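You operate a simulated robot arm through the tools that you are given. There is no shell and no other tool. Be economical: measure what you need, move in short steps, check, and stop when the job is done.

You run a simulated robot arm. Do the job below in one go: nothing can be reset, and whatever is moved stays where it is left.

TASK
Stand the pink spacer clip beside the blue prop. It goes on the side that lies toward x +0.7, y -0.7 (a direction in the base frame), with about 3 cm between them.
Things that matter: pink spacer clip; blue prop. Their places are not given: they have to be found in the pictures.

The check looks at the end state, three seconds after you hand in, the way a careful person would. Anything else that was tipped, shoved, dropped, spilled or broken makes it a failure.

THE ROBOT
A 7-joint arm with a two-finger parallel gripper, fixed in place. Base frame: the origin is at the foot of the arm, x ahead of it, y to its left, z up; the work surface is at about z = 0. Readings come in cm, rad, newtons and seconds.
With the tool pointing down near the work surface it reaches from about 24 to 62 cm from the base axis. Its first joint turns from -1.152 to 1.152 rad. Payload 2.6 kg.
The tool frame sits at the grasp point between the pads (the TCP): z along the fingers, y along the line on which they close. The tips reach 3 cm beyond it. The gripper opens to 9.4 cm. The fingers are 2.8 cm wide and 1 cm thick; the gripper's body (5 by 9.6 cm) begins 5.5 cm behind the TCP.
Orientation is told as [roll, pitch, yaw] about the base's x, y, z axes, in that order, counted from this pose: with the fingers straight down and closing along the base's y, the tool's x points along the base's -x, its y along +y and its z along -z.

THE INTERFACE
- The arm moves only by the tool apply_moves. Its argument "moves" is a list of rows, each a list of 3 entries, a list of its own where there are three numbers: the shift along the tool's x, y, z in mm, then the turn, a rotation vector about the tool's x, y, z in rad, then the finger opening in mm, from 0 to 94. In form: [[[tx, ty, tz], [ax, ay, az], jaw], ...]. A call has 1 to 10 rows; each row is the pose to reach, as a shift and turn from the pose commanded when the call began, along the tool's axes at that moment. Each row takes 0.2 s and may step no farther than 5 cm and 0.15 rad from the row before; otherwise, or with a gripper value out of range, the whole call is refused. A pose out of reach is approached as far as the arm can. The call stops where the force on the tool passes 40 N (or 10 N more than at its start, if that is more) or the arm is blocked; 0.2 s more then pass. Each finger travels about 7.2 cm/s and halts on what it meets, pressing with about 42 N; the grip force reading is that of the motor and also rises with nothing between the fingers. The clock runs only during rows and for 0.2 s after the last one: add rows that repeat a pose to give the fingers time. It gives the time, the measured TCP pose, the force on the tool (base axes), the opening and the grip force at its end, in the units of the frame above (readings bear some noise).
- Cameras (640 x 400 px; columns grow to the right, rows downward): "scene" is fixed at [4.54, 43.85, 56.19]; the picture's right is [-0.69, -0.72, 0.00], its down [-0.42, 0.40, -0.82] and it looks along [0.59, -0.56, -0.58] (base axes); focal length 310 px, centre (320, 200). "wrist" rides on the gripper at [-3.7, 0, -5.8] in the tool frame; the picture's right is [0.00, -1.00, 0.00], its down [0.97, 0.00, -0.24] and it looks along [0.24, 0.00, 0.97] (tool axes); focal length 218 px, centre (320, 200).
- get_image(camera): a new picture of that camera. No time passes.
- locate(camera, pixels): for up to 12 pixels [column, row] of the newest picture of that camera ("zoom" is the newest enlarged one), the place [x, y, z] in the base frame of the surface seen there, good to about 0.2 cm. No time passes.
- zoom(camera, box): a new picture of the part [left, top, right, bottom] of that camera's present view, enlarged. No time passes.
- sign_off(): hands the job in; it is judged then, once.

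Go step by step. Measure first, check grasps and placings, and put right what went wrong. The budget is 60 turns and 20 pictures, counting those below and the enlarged ones. Unless the task says otherwise, let go and move clear before handing in, and close with one line.

The tools are called after ">>>" as name(argument=value, ...) on one line, values as JSON. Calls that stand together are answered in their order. apply_moves: Moves the arm, as the interface text tells. Its arguments: {"type":"object","properties":{"moves":{"type":"array","items":{"type":"array"}}},"required":["moves"]} The other tools are called the same way: get_image (camera) takes a picture; locate (camera, pixels) gives the place of the surface under pixels of a picture; zoom (camera, box) takes an enlarged picture of a part of a camera's view; sign_off () hands the job in.

At the start:

```text
t: 0.0
ee_pos: [33.84, 1.92, 29.72]
orientation: [0.0, 0.0, 0.002]
ft_force: [-0.5, -0.7, 1.4]
grip_width: 9.41
grasp_force: 0.1
```

scene: 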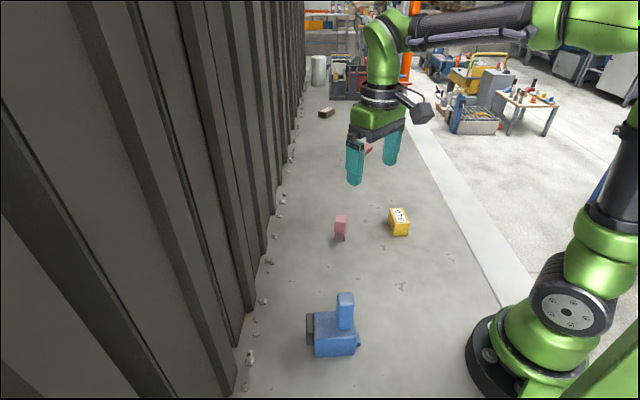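
wrist: 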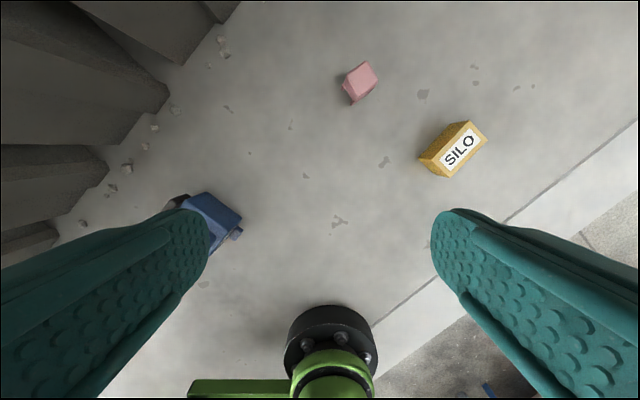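

The scene picture shows the pink clip near (341,228), the blue prop near (335,330) and a yellow box near (399,222). I'll enlarge both areas to measure them.

>>> zoom(camera="scene", box=[300, 195, 420, 270])

>>> locate(camera="scene", pixels=[[341, 218], [335, 228], [346, 228], [340, 238], [345, 296], [346, 310], [325, 320], [333, 345], [310, 330], [358, 342], [340, 260], [399, 215]])

>>> zoom(camera="scene", box=[270, 275, 400, 375])

>>> zoom(camera="wrist", box=[310, 40, 430, 115])

```text
5.33 times, centred on (360, 232) of scene
```

zoom: 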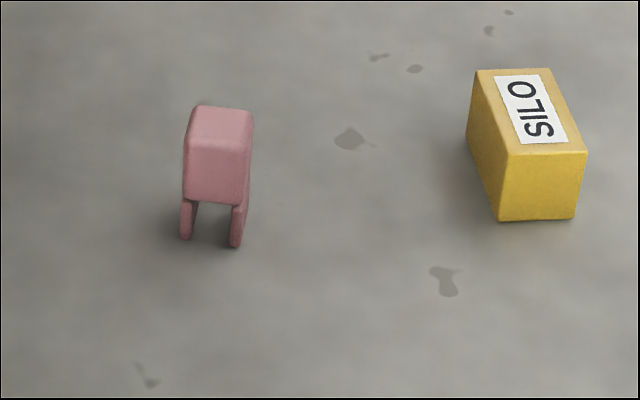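

```text
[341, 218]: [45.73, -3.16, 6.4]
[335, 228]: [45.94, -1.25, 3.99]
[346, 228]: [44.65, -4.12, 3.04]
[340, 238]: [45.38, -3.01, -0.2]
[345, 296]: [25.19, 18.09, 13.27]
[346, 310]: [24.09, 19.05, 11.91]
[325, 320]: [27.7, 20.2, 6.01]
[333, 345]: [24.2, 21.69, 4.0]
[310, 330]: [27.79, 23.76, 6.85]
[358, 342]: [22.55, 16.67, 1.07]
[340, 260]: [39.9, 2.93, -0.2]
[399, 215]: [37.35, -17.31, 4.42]
```

```text
4.00 times, centred on (335, 325) of scene
```

zoom: 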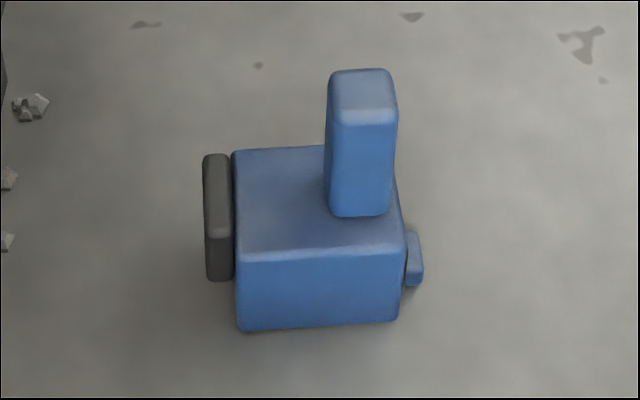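

```text
5.33 times, centred on (370, 78) of wrist
```

zoom: 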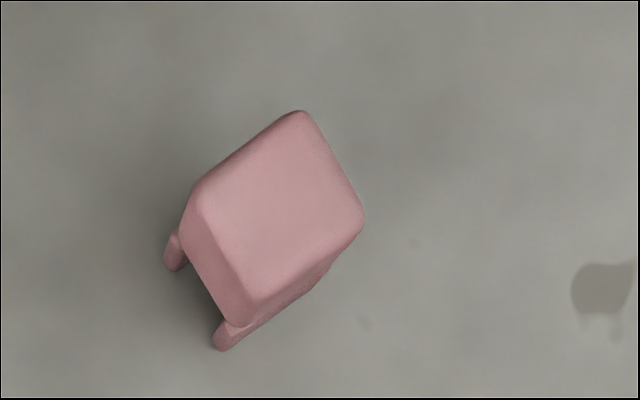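

The clip stands upright on two legs, its top at about z 6.4. I'll locate its top corners in the enlarged wrist picture, and the prop's edges in the scene picture.

>>> locate(camera="zoom", pixels=[[298, 122], [353, 215], [250, 300], [203, 195], [280, 210], [175, 252], [226, 338], [218, 275], [235, 310], [195, 225]])

>>> locate(camera="scene", pixels=[[340, 293.5], [350, 293.5], [353, 304], [339, 305], [330, 313], [329, 336], [367, 337], [318, 338], [368, 354], [331, 355], [372, 345], [324, 330]])

>>> zoom(camera="scene", box=[270, 275, 400, 375])

```text
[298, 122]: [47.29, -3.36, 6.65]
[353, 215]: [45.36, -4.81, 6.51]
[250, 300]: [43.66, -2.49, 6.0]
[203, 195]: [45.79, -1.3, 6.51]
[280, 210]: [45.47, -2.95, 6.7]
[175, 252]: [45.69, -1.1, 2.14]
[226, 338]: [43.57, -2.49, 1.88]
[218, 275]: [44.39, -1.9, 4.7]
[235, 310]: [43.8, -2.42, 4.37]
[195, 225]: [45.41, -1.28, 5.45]
```

```text
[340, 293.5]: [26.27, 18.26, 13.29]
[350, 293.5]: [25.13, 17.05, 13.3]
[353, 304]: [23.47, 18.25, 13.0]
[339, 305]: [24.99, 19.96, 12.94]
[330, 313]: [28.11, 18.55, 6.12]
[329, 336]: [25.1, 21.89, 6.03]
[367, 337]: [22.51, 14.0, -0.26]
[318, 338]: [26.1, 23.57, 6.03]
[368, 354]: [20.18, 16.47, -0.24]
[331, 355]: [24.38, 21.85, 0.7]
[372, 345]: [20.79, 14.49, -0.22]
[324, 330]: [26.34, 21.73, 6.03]
```

```text
4.00 times, centred on (335, 325) of scene
```

zoom: 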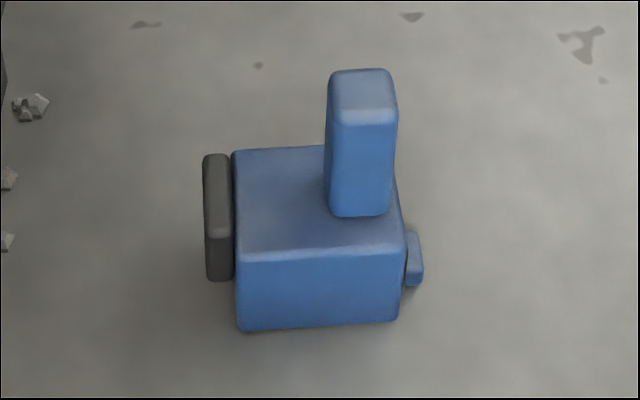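

The clip's top centre is about (45.5, -3.0), with faces turned about 35°. Next I need the prop's corners and the faces on the far side.

>>> locate(camera="zoom", pixels=[[240, 154], [244, 245], [398, 238], [318, 150], [244, 325], [394, 318], [333, 75], [390, 75], [215, 160], [216, 275], [415, 240], [414, 282]])

>>> zoom(camera="wrist", box=[160, 170, 260, 250])

```text
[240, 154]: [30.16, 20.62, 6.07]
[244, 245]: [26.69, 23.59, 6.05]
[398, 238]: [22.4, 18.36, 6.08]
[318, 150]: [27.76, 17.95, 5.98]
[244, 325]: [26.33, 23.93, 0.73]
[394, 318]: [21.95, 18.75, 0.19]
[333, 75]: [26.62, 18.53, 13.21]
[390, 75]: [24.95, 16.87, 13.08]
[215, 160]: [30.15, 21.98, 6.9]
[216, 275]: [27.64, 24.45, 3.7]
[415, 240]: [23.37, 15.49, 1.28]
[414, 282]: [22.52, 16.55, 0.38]
```

```text
5.00 times, centred on (210, 210) of wrist
```

zoom: 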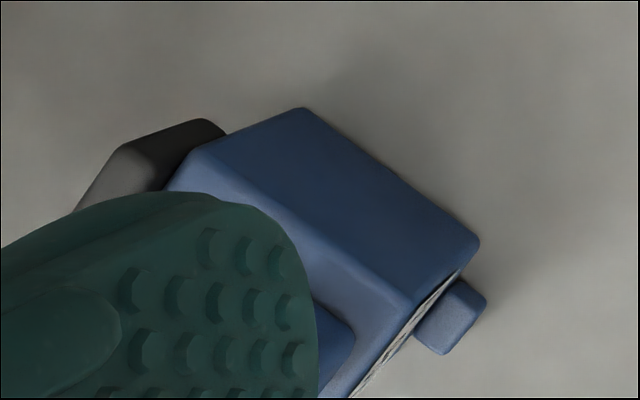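

The wrist zoom shows the prop's far face; I'll measure its edges there.

>>> locate(camera="zoom", pixels=[[302, 112], [474, 240], [410, 300], [208, 155], [390, 178], [340, 200], [480, 295], [450, 340], [220, 128], [280, 220], [420, 220], [340, 345]])

```text
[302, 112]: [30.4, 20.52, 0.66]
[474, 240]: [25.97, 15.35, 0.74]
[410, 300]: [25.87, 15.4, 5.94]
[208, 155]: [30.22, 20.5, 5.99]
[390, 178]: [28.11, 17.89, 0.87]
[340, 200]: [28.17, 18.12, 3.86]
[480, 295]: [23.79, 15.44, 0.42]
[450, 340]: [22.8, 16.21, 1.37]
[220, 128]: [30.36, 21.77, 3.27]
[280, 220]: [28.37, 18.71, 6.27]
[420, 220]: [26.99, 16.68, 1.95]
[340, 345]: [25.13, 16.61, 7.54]
```

The prop's far face runs from about (30.4, 20.5) to (26.0, 15.3), with its normal at about (0.76, -0.65). That puts the clip's target at about (31.1, 14.6). I'll move above the clip at (45.5, -3.0), yawed -0.96 so the fingers close across its legs.

>>> apply_moves(moves=[[[-17, -7, 21], [0, 0, 0.137], 70], [[-33, -14, 42], [0, 0, 0.274], 70], [[-50, -21, 63], [0, 0, 0.411], 70], [[-67, -28, 84], [0, 0, 0.549], 70], [[-84, -35, 105], [0, 0, 0.686], 70], [[-100, -42, 126], [0, 0, 0.823], 70], [[-117, -49, 147], [0, 0, 0.96], 70], [[-117, -49, 147], [0, 0, 0.96], 70]])

>>> get_image(camera="wrist")

```text
t: 1.8
ee_pos: [45.74, -2.92, 15.02]
orientation: [0.002, 0.0, -0.959]
ft_force: [-0.1, -0.3, 0.1]
grip_width: 6.99
grasp_force: 0.0
```

```text
12 pictures are left
```

wrist: 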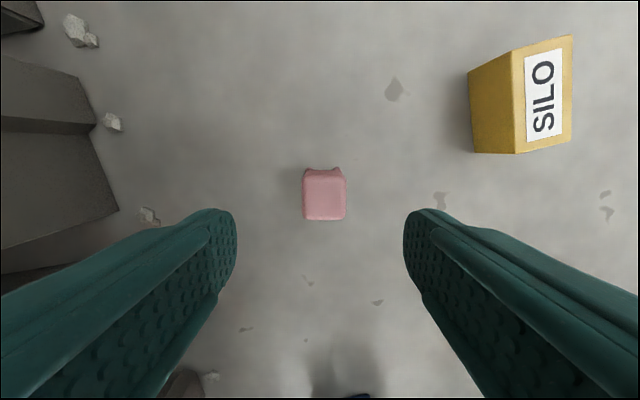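

The clip sits square between the fingers around (324,198). I'll measure its top for the final correction.

>>> locate(camera="wrist", pixels=[[305, 180], [344, 180], [305, 217], [344, 216], [324, 198], [304, 198], [345, 198], [310, 171], [338, 171]])

```text
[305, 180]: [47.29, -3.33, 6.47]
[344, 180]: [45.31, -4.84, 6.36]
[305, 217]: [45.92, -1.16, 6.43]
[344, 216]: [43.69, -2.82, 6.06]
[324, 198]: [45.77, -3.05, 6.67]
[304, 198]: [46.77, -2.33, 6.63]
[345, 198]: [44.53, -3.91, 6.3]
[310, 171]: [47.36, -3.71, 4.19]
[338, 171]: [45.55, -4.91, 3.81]
```

The clip's centre is (45.6, -3.05), about 2.8 cm wide. I'll correct by -1.7 mm along tool y and go down to z 4.6, keeping the fingers open.

>>> apply_moves(moves=[[[0, -1.7, 30], [0, 0, 0], 70], [[0, -1.7, 60], [0, 0, 0], 70], [[0, -1.7, 85], [0, 0, 0], 70], [[0, -1.7, 104], [0, 0, 0], 70], [[0, -1.7, 104], [0, 0, 0], 70]])

>>> apply_moves(moves=[[[0, 0, 0], [0, 0, 0], 50], [[0, 0, 0], [0, 0, 0], 36], [[0, 0, 0], [0, 0, 0], 20], [[0, 0, 0], [0, 0, 0], 20], [[0, 0, 0], [0, 0, 0], 20]])

```text
t: 3.0
ee_pos: [45.55, -2.89, 4.62]
orientation: [0.003, -0.001, -0.958]
ft_force: [-0.5, -0.1, -0.2]
grip_width: 7.01
grasp_force: 0.2
```

```text
t: 4.2
ee_pos: [45.57, -2.92, 4.58]
orientation: [-0.001, 0.0, -0.959]
ft_force: [-0.6, 0.1, -0.9]
grip_width: 3.43
grasp_force: 41.9
```

The grip reads 3.43 cm at 41.9 N, so the clip is held. I'll lift it and check.

>>> apply_moves(moves=[[[0, 0, -15], [0, 0, 0], 20], [[0, 0, -45], [0, 0, 0], 20], [[0, 0, -80], [0, 0, 0], 20], [[0, 0, -80], [0, 0, 0], 20]])

>>> zoom(camera="scene", box=[270, 120, 430, 220])

```text
t: 5.2
ee_pos: [45.39, -3.05, 12.71]
orientation: [-0.002, 0.001, -0.959]
ft_force: [0.5, 0.2, 0.5]
grip_width: 1.98
grasp_force: 0.1
```

```text
4.00 times, centred on (350, 170) of scene
```

zoom: 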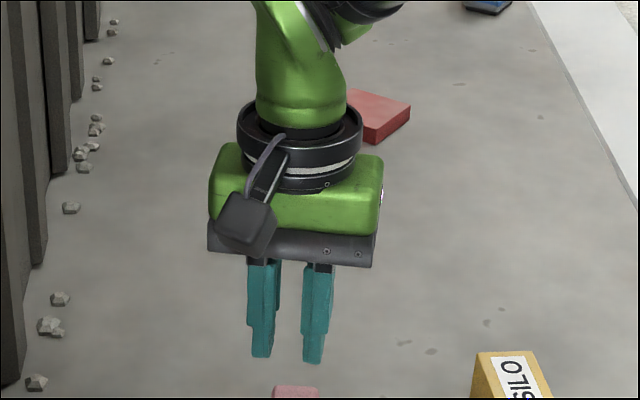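

The opening went to 1.98 cm with no force, so the clip slipped out, and pink still shows near the floor at (295,392) in the zoom. I'll check the clip's state, and also the black box on the gripper's near side, which matters beside the tower.

>>> locate(camera="zoom", pixels=[[235, 205], [262, 215], [240, 245], [225, 232], [262, 252], [245, 230], [230, 150], [212, 245], [372, 262]])

>>> zoom(camera="scene", box=[300, 195, 380, 245])

>>> get_image(camera="wrist")

```text
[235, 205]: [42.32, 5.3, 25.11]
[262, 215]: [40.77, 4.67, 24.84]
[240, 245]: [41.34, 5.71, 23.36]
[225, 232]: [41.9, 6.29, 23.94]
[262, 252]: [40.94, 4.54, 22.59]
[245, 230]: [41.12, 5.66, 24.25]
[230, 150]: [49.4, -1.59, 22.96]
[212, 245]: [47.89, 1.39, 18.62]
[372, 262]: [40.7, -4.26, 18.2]
```

```text
8.00 times, centred on (340, 220) of scene
```

zoom: 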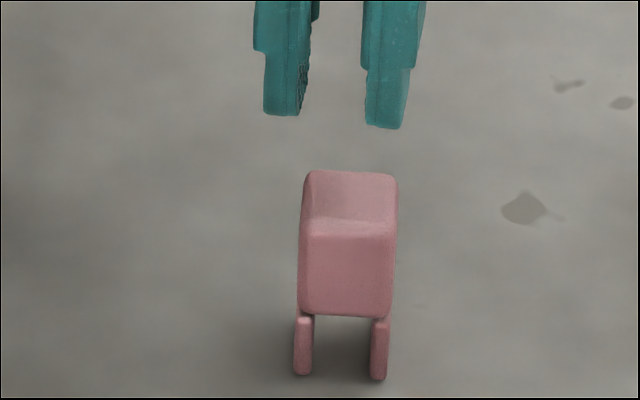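

```text
9 pictures are left
```

wrist: 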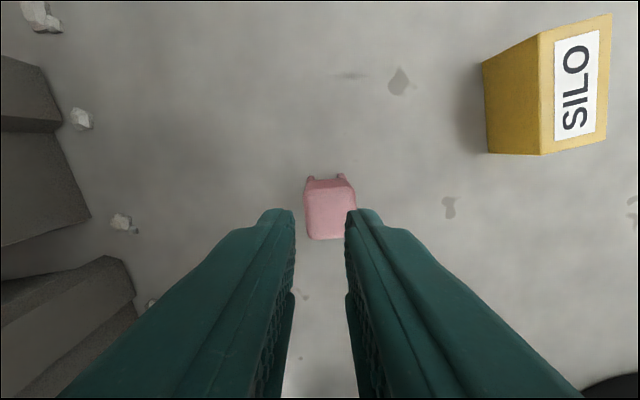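

The clip still stands, but the grip slid off it. I'll measure its present position and its side profile to find out why.

>>> locate(camera="zoom", pixels=[[312, 176], [390, 180], [308, 225], [392, 230], [303, 300], [384, 308], [301, 322], [304, 370], [378, 373], [350, 205], [346, 225], [345, 300]])

>>> locate(camera="wrist", pixels=[[307, 190], [352, 185], [310, 235], [345, 236], [330, 212], [310, 180], [341, 177], [305, 210], [330, 236], [330, 183], [354, 205]])

>>> zoom(camera="wrist", box=[290, 165, 370, 245])

```text
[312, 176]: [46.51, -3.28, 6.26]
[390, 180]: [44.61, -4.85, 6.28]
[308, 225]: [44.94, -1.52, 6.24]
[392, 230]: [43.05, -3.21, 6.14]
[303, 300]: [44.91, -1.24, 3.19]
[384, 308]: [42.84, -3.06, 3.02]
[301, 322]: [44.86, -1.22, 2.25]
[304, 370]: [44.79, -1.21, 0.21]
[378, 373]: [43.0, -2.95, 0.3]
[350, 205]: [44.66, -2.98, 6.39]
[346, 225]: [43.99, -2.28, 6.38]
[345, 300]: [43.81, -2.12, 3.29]
```

```text
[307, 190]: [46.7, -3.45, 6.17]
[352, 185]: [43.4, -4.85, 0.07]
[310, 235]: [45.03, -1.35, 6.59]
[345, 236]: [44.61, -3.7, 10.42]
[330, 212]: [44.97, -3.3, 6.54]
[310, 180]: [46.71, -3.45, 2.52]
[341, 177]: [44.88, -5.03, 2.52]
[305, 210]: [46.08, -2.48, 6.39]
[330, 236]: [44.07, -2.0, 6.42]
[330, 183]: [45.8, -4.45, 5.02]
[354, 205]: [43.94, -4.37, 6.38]
```

```text
5.00 times, centred on (330, 205) of wrist
```

zoom: 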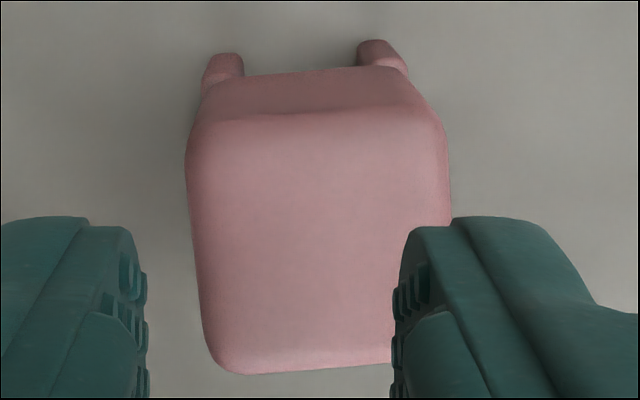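

The clip is now centred at about (44.85, -3.15) and turned roughly 7° (normal about -48.5°). The 3.43 cm grip fits a skewed pinch on its corners. I'll open, re-centre and re-align above it, then look.

>>> apply_moves(moves=[[[0, 0, 0], [0, 0, 0], 60], [[2.5, -5, 0], [0, 0, -0.113], 70], [[2.5, -5, 0], [0, 0, -0.113], 70], [[2.5, -5, 0], [0, 0, -0.113], 70]])

>>> zoom(camera="wrist", box=[260, 160, 380, 260])

```text
t: 6.2
ee_pos: [44.87, -3.08, 12.62]
orientation: [-0.001, 0.001, -0.844]
ft_force: [1.4, 0.8, -0.5]
grip_width: 7.02
grasp_force: 0.1
```

```text
4.00 times, centred on (320, 210) of wrist
```

zoom: 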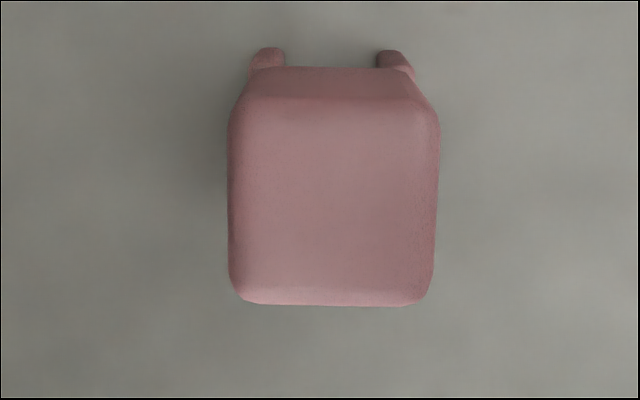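

The clip is now square with the fingers, centred at zoom column 334, about 1.9 mm off along -y. I'll descend a bit deeper to z 4.0 and close slowly.

>>> apply_moves(moves=[[[0, -1.9, 30], [0, 0, 0], 70], [[0, -1.9, 60], [0, 0, 0], 60], [[0, -1.9, 80], [0, 0, 0], 50], [[0, -1.9, 86], [0, 0, 0], 44], [[0, -1.9, 86], [0, 0, 0], 40], [[0, -1.9, 86], [0, 0, 0], 37], [[0, -1.9, 86], [0, 0, 0], 34]])

>>> apply_moves(moves=[[[0, 0, 0], [0, 0, 0], 32], [[0, 0, 0], [0, 0, 0], 30], [[0, 0, 0], [0, 0, 0], 28], [[0, 0, 0], [0, 0, 0], 26], [[0, 0, 0], [0, 0, 0], 22], [[0, 0, 0], [0, 0, 0], 15], [[0, 0, 0], [0, 0, 0], 5], [[0, 0, 0], [0, 0, 0], 5]])

>>> get_image(camera="wrist")

```text
t: 7.8
ee_pos: [44.85, -3.28, 3.89]
orientation: [-0.001, 0.001, -0.848]
ft_force: [0.3, 0.2, 0.1]
grip_width: 3.49
grasp_force: 18.6
```

```text
t: 9.6
ee_pos: [44.85, -3.26, 4.03]
orientation: [0.001, 0.0, -0.846]
ft_force: [0.2, -0.8, -0.2]
grip_width: 3.43
grasp_force: 42.2
```

```text
6 pictures are left
```

wrist: 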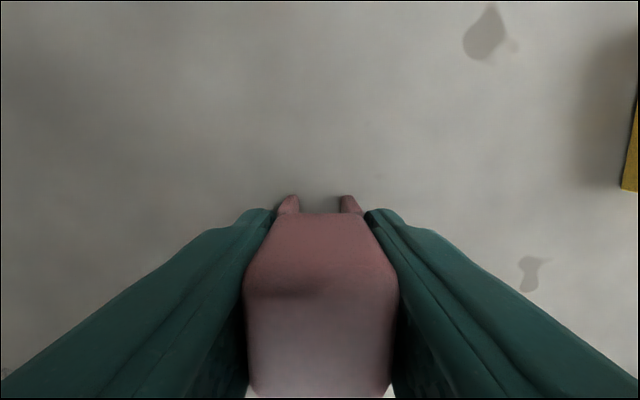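

The clip is squarely held, again at 3.43 cm, so that is its true grip width and friction is the problem. I'll lift very gently this time.

>>> apply_moves(moves=[[[0, 0, -1], [0, 0, 0], 5], [[0, 0, -2], [0, 0, 0], 5], [[0, 0, -3], [0, 0, 0], 5], [[0, 0, -4], [0, 0, 0], 5], [[0, 0, -6], [0, 0, 0], 5], [[0, 0, -8], [0, 0, 0], 5]])

>>> zoom(camera="scene", box=[300, 180, 380, 250])

```text
t: 11.0
ee_pos: [44.85, -3.18, 4.7]
orientation: [-0.001, -0.001, -0.844]
ft_force: [-0.8, -0.4, -0.1]
grip_width: 3.44
grasp_force: 41.7
```

```text
5.71 times, centred on (340, 215) of scene
```

zoom: 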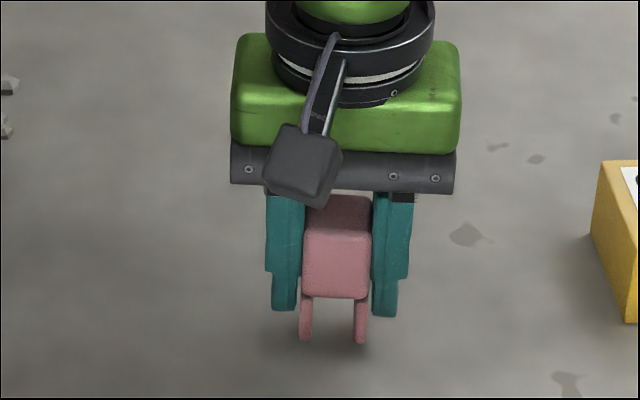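

The width holds at 3.44. I'll check whether the clip actually rose, using its leg ends at (306,337) and (361,338).

>>> locate(camera="zoom", pixels=[[306, 337], [361, 338], [306, 310], [338, 240], [338, 285], [338, 215], [283, 305], [385, 312], [306, 345]])

```text
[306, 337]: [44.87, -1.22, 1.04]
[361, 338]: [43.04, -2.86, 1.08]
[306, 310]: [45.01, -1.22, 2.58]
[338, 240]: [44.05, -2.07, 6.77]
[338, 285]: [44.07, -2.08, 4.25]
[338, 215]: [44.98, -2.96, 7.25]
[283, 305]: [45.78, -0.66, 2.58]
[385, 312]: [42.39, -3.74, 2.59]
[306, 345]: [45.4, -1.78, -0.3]
```

The clip did rise, its top going from 6.4 to about 7.2. I'll raise it another 2.5 cm gently.

>>> apply_moves(moves=[[[0, 0, -2], [0, 0, 0], 5], [[0, 0, -5], [0, 0, 0], 5], [[0, 0, -8], [0, 0, 0], 5], [[0, 0, -11], [0, 0, 0], 5], [[0, 0, -14], [0, 0, 0], 5], [[0, 0, -17], [0, 0, 0], 5], [[0, 0, -20], [0, 0, 0], 5], [[0, 0, -23], [0, 0, 0], 5], [[0, 0, -25], [0, 0, 0], 5], [[0, 0, -25], [0, 0, 0], 5]])

>>> zoom(camera="scene", box=[300, 170, 380, 240])

```text
t: 13.2
ee_pos: [44.82, -3.24, 7.22]
orientation: [-0.001, -0.002, -0.847]
ft_force: [0.6, -0.6, -0.3]
grip_width: 3.42
grasp_force: 41.4
```

```text
5.71 times, centred on (340, 205) of scene
```

zoom: 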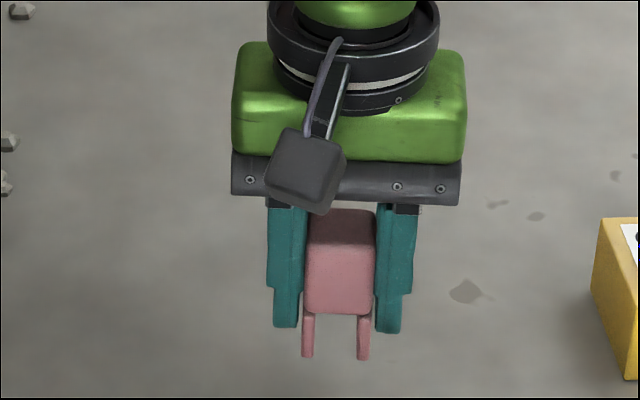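

The clip's leg ends sit the same 30 px below the fingertips as before, so nothing is slipping. Keeping this yaw lets the black box pass clear of the prop's tower, so I'll carry the clip slowly toward (31.3, 14.5) in two calls.

>>> apply_moves(moves=[[[4, 0.3, 0], [0, 0, 0], 5], [[12, 0.9, 0], [0, 0, 0], 5], [[24, 1.7, 0], [0, 0, 0], 5], [[38, 2.7, 0], [0, 0, 0], 5], [[52, 3.7, 0], [0, 0, 0], 5], [[66, 4.7, 0], [0, 0, 0], 5], [[80, 5.7, 0], [0, 0, 0], 5], [[92, 6.5, 0], [0, 0, 0], 5], [[100, 7.1, 0], [0, 0, 0], 5], [[104, 7.4, 0], [0, 0, 0], 5]])

>>> apply_moves(moves=[[[4, 0.3, 0], [0, 0, 0], 5], [[12, 0.9, 0], [0, 0, 0], 5], [[26, 1.8, 0], [0, 0, 0], 5], [[42, 2.9, 0], [0, 0, 0], 5], [[58, 4.1, 0], [0, 0, 0], 5], [[74, 5.2, 0], [0, 0, 0], 5], [[90, 6.4, 0], [0, 0, 0], 5], [[104, 7.4, 0], [0, 0, 0], 5], [[114, 8.1, 0], [0, 0, 0], 5], [[118.5, 8.4, 0], [0, 0, 0], 5]])

>>> zoom(camera="scene", box=[260, 190, 420, 370])

```text
t: 15.4
ee_pos: [38.3, 5.07, 7.12]
orientation: [0.0, 0.001, -0.845]
ft_force: [0.0, -0.2, -0.6]
grip_width: 3.45
grasp_force: 41.6
```

```text
t: 17.6
ee_pos: [31.3, 14.58, 7.19]
orientation: [0.0, 0.001, -0.847]
ft_force: [0.6, 0.1, -0.9]
grip_width: 3.44
grasp_force: 41.8
```

```text
2.22 times, centred on (340, 280) of scene
```

zoom: 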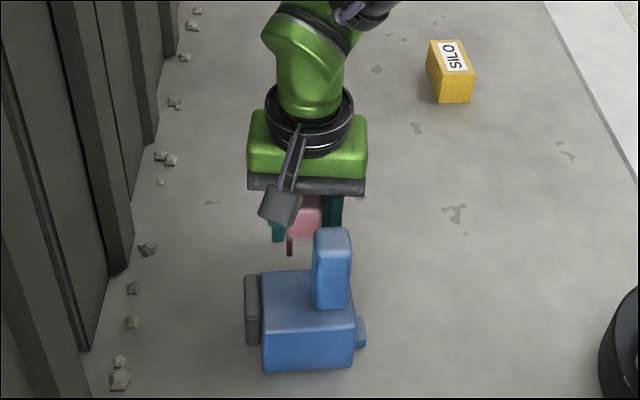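

The clip hangs beyond the prop, with the black box left of the tower. I'll check the leg height at (290,252) and the clearances before lowering.

>>> locate(camera="zoom", pixels=[[290, 252], [290, 246], [285, 224], [296, 205], [264, 210], [316, 235], [332, 235], [305, 230], [279, 238]])

```text
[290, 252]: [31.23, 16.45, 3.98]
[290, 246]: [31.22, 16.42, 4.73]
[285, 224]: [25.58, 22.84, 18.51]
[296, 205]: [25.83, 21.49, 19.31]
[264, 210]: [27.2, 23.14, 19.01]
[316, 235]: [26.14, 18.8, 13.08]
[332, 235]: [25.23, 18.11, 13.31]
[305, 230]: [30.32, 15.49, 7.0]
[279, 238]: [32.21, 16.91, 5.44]
```

Clearances are good, with the box bottom about 5 cm above the tower top. The legs should touch near TCP z 4.0, so I'll lower slowly to just above that.

>>> apply_moves(moves=[[[0, 0, 3], [0, 0, 0], 5], [[0, 0, 8], [0, 0, 0], 5], [[0, 0, 13], [0, 0, 0], 5], [[0, 0, 18], [0, 0, 0], 5], [[0, 0, 23], [0, 0, 0], 5], [[0, 0, 27], [0, 0, 0], 5], [[0, 0, 30], [0, 0, 0], 5], [[0, 0, 31], [0, 0, 0], 5]])

>>> apply_moves(moves=[[[0, 0, 1], [0, 0, 0], 5], [[0, 0, 1], [0, 0, 0], 5]])

>>> zoom(camera="scene", box=[290, 260, 390, 370])

```text
t: 19.4
ee_pos: [31.21, 14.57, 4.17]
orientation: [0.0, 0.0, -0.846]
ft_force: [0.0, 0.5, 0.2]
grip_width: 3.45
grasp_force: 41.6
```

```text
t: 20.0
ee_pos: [31.18, 14.5, 4.17]
orientation: [0.001, 0.0, -0.847]
ft_force: [0.2, 0.5, -0.6]
grip_width: 3.41
grasp_force: 42.0
```

```text
3.64 times, centred on (340, 315) of scene
```

zoom: 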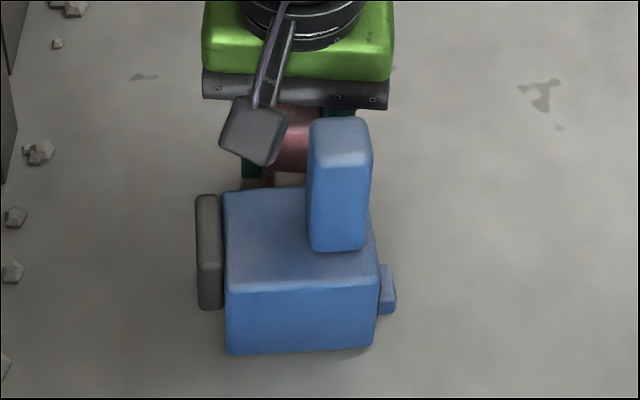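

No contact force yet. I'll go down a further 1 mm at a time while reading the force.

>>> apply_moves(moves=[[[0, 0, 1], [0, 0, 0], 5], [[0, 0, 1], [0, 0, 0], 5]])

>>> apply_moves(moves=[[[0, 0, 1], [0, 0, 0], 5], [[0, 0, 1], [0, 0, 0], 5]])

```text
t: 20.6
ee_pos: [31.32, 14.52, 4.03]
orientation: [0.001, 0.0, -0.846]
ft_force: [-3.2, -1.1, 9.8]
grip_width: 3.43
grasp_force: 41.1
```

```text
t: 21.2
ee_pos: [31.26, 14.44, 3.97]
orientation: [0.004, 0.001, -0.846]
ft_force: [-6.2, -1.0, 31.3]
grip_width: 3.43
grasp_force: 42.4
```

The upward force rose to 9.8 N, then 31 N, so the clip is on the floor. I'll back up 1 mm, open gradually, then rise straight up.

>>> apply_moves(moves=[[[0, 0, -1], [0, 0, 0], 5], [[0, 0, -1], [0, 0, 0], 34], [[0, 0, -1], [0, 0, 0], 38], [[0, 0, -1], [0, 0, 0], 44], [[0, 0, -1], [0, 0, 0], 55], [[0, 0, -1], [0, 0, 0], 60], [[0, 0, -1], [0, 0, 0], 60]])

>>> apply_moves(moves=[[[0, 0, -15], [0, 0, 0], 60], [[0, 0, -35], [0, 0, 0], 60], [[0, 0, -60], [0, 0, 0], 60], [[0, 0, -85], [0, 0, 0], 60], [[0, 0, -110], [0, 0, 0], 60], [[0, 0, -110], [0, 0, 0], 60]])

>>> get_image(camera="wrist")

```text
t: 22.8
ee_pos: [31.25, 14.49, 3.91]
orientation: [0.0, -0.002, -0.844]
ft_force: [-0.1, 0.0, -0.2]
grip_width: 6.01
grasp_force: 0.1
```

```text
t: 24.2
ee_pos: [31.26, 14.43, 15.02]
orientation: [0.0, 0.0, -0.845]
ft_force: [-0.7, 0.5, -1.0]
grip_width: 6.0
grasp_force: 0.0
```

```text
1 pictures are left
```

wrist: 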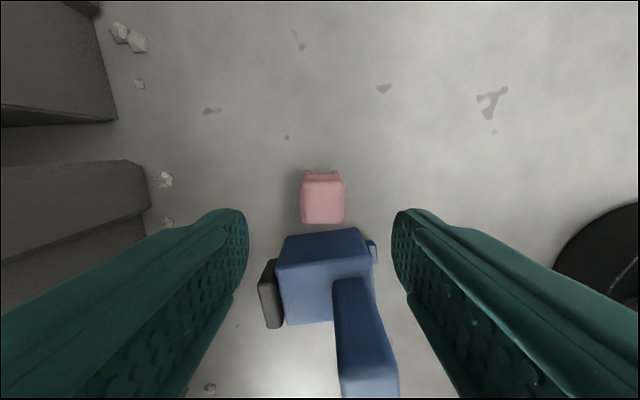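

The clip stands upright at (322,198), with the prop behind it. I'll measure the gap.

>>> locate(camera="wrist", pixels=[[304, 180], [341, 180], [304, 221], [341, 221], [322, 200], [310, 237], [350, 231], [287, 262], [366, 252], [305, 264], [330, 245], [288, 240]])

```text
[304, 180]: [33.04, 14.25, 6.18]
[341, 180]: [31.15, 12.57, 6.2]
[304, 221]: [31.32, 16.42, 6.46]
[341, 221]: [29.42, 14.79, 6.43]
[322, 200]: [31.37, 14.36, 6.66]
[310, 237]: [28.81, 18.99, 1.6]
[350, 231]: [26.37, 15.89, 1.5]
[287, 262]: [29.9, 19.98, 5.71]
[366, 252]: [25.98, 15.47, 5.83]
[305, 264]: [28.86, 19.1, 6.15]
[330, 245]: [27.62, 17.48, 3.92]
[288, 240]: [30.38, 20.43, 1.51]
```

Taken across the facing sides, the gap is about 3.0–3.3 cm; the clip is centred near (31.2, 14.5) and the prop hasn't moved. I'll rise a bit further clear before handing in.

>>> apply_moves(moves=[[[0, 0, -30], [0, 0, 0], 60], [[0, 0, -60], [0, 0, 0], 60], [[0, 0, -90], [0, 0, 0], 60]])

>>> get_image(camera="scene")

```text
t: 25.0
ee_pos: [31.2, 14.53, 24.08]
orientation: [0.001, 0.0, -0.847]
ft_force: [-0.2, 0.1, -0.3]
grip_width: 6.0
grasp_force: 0.0
```

```text
0 pictures are left
```

scene: 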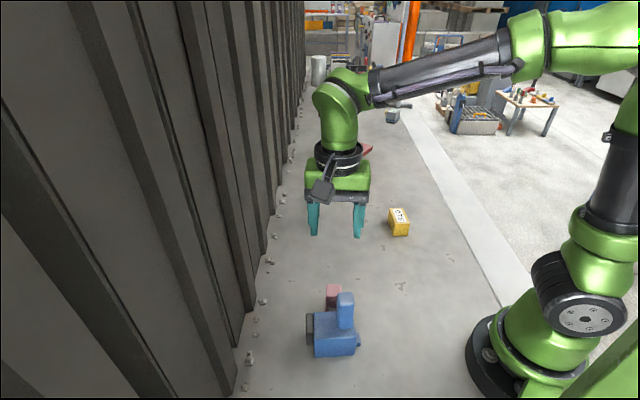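

The clip stands behind the prop at (333,293), nothing else has moved, and the arm is clear. I'll hand in.

>>> sign_off()

```text
The job is handed in.
```

The pink clip stands upright on the (+0.7, -0.7) side of the blue prop with a gap of about 3 cm; it slipped from the first grasp but stayed upright, and nothing else was moved.
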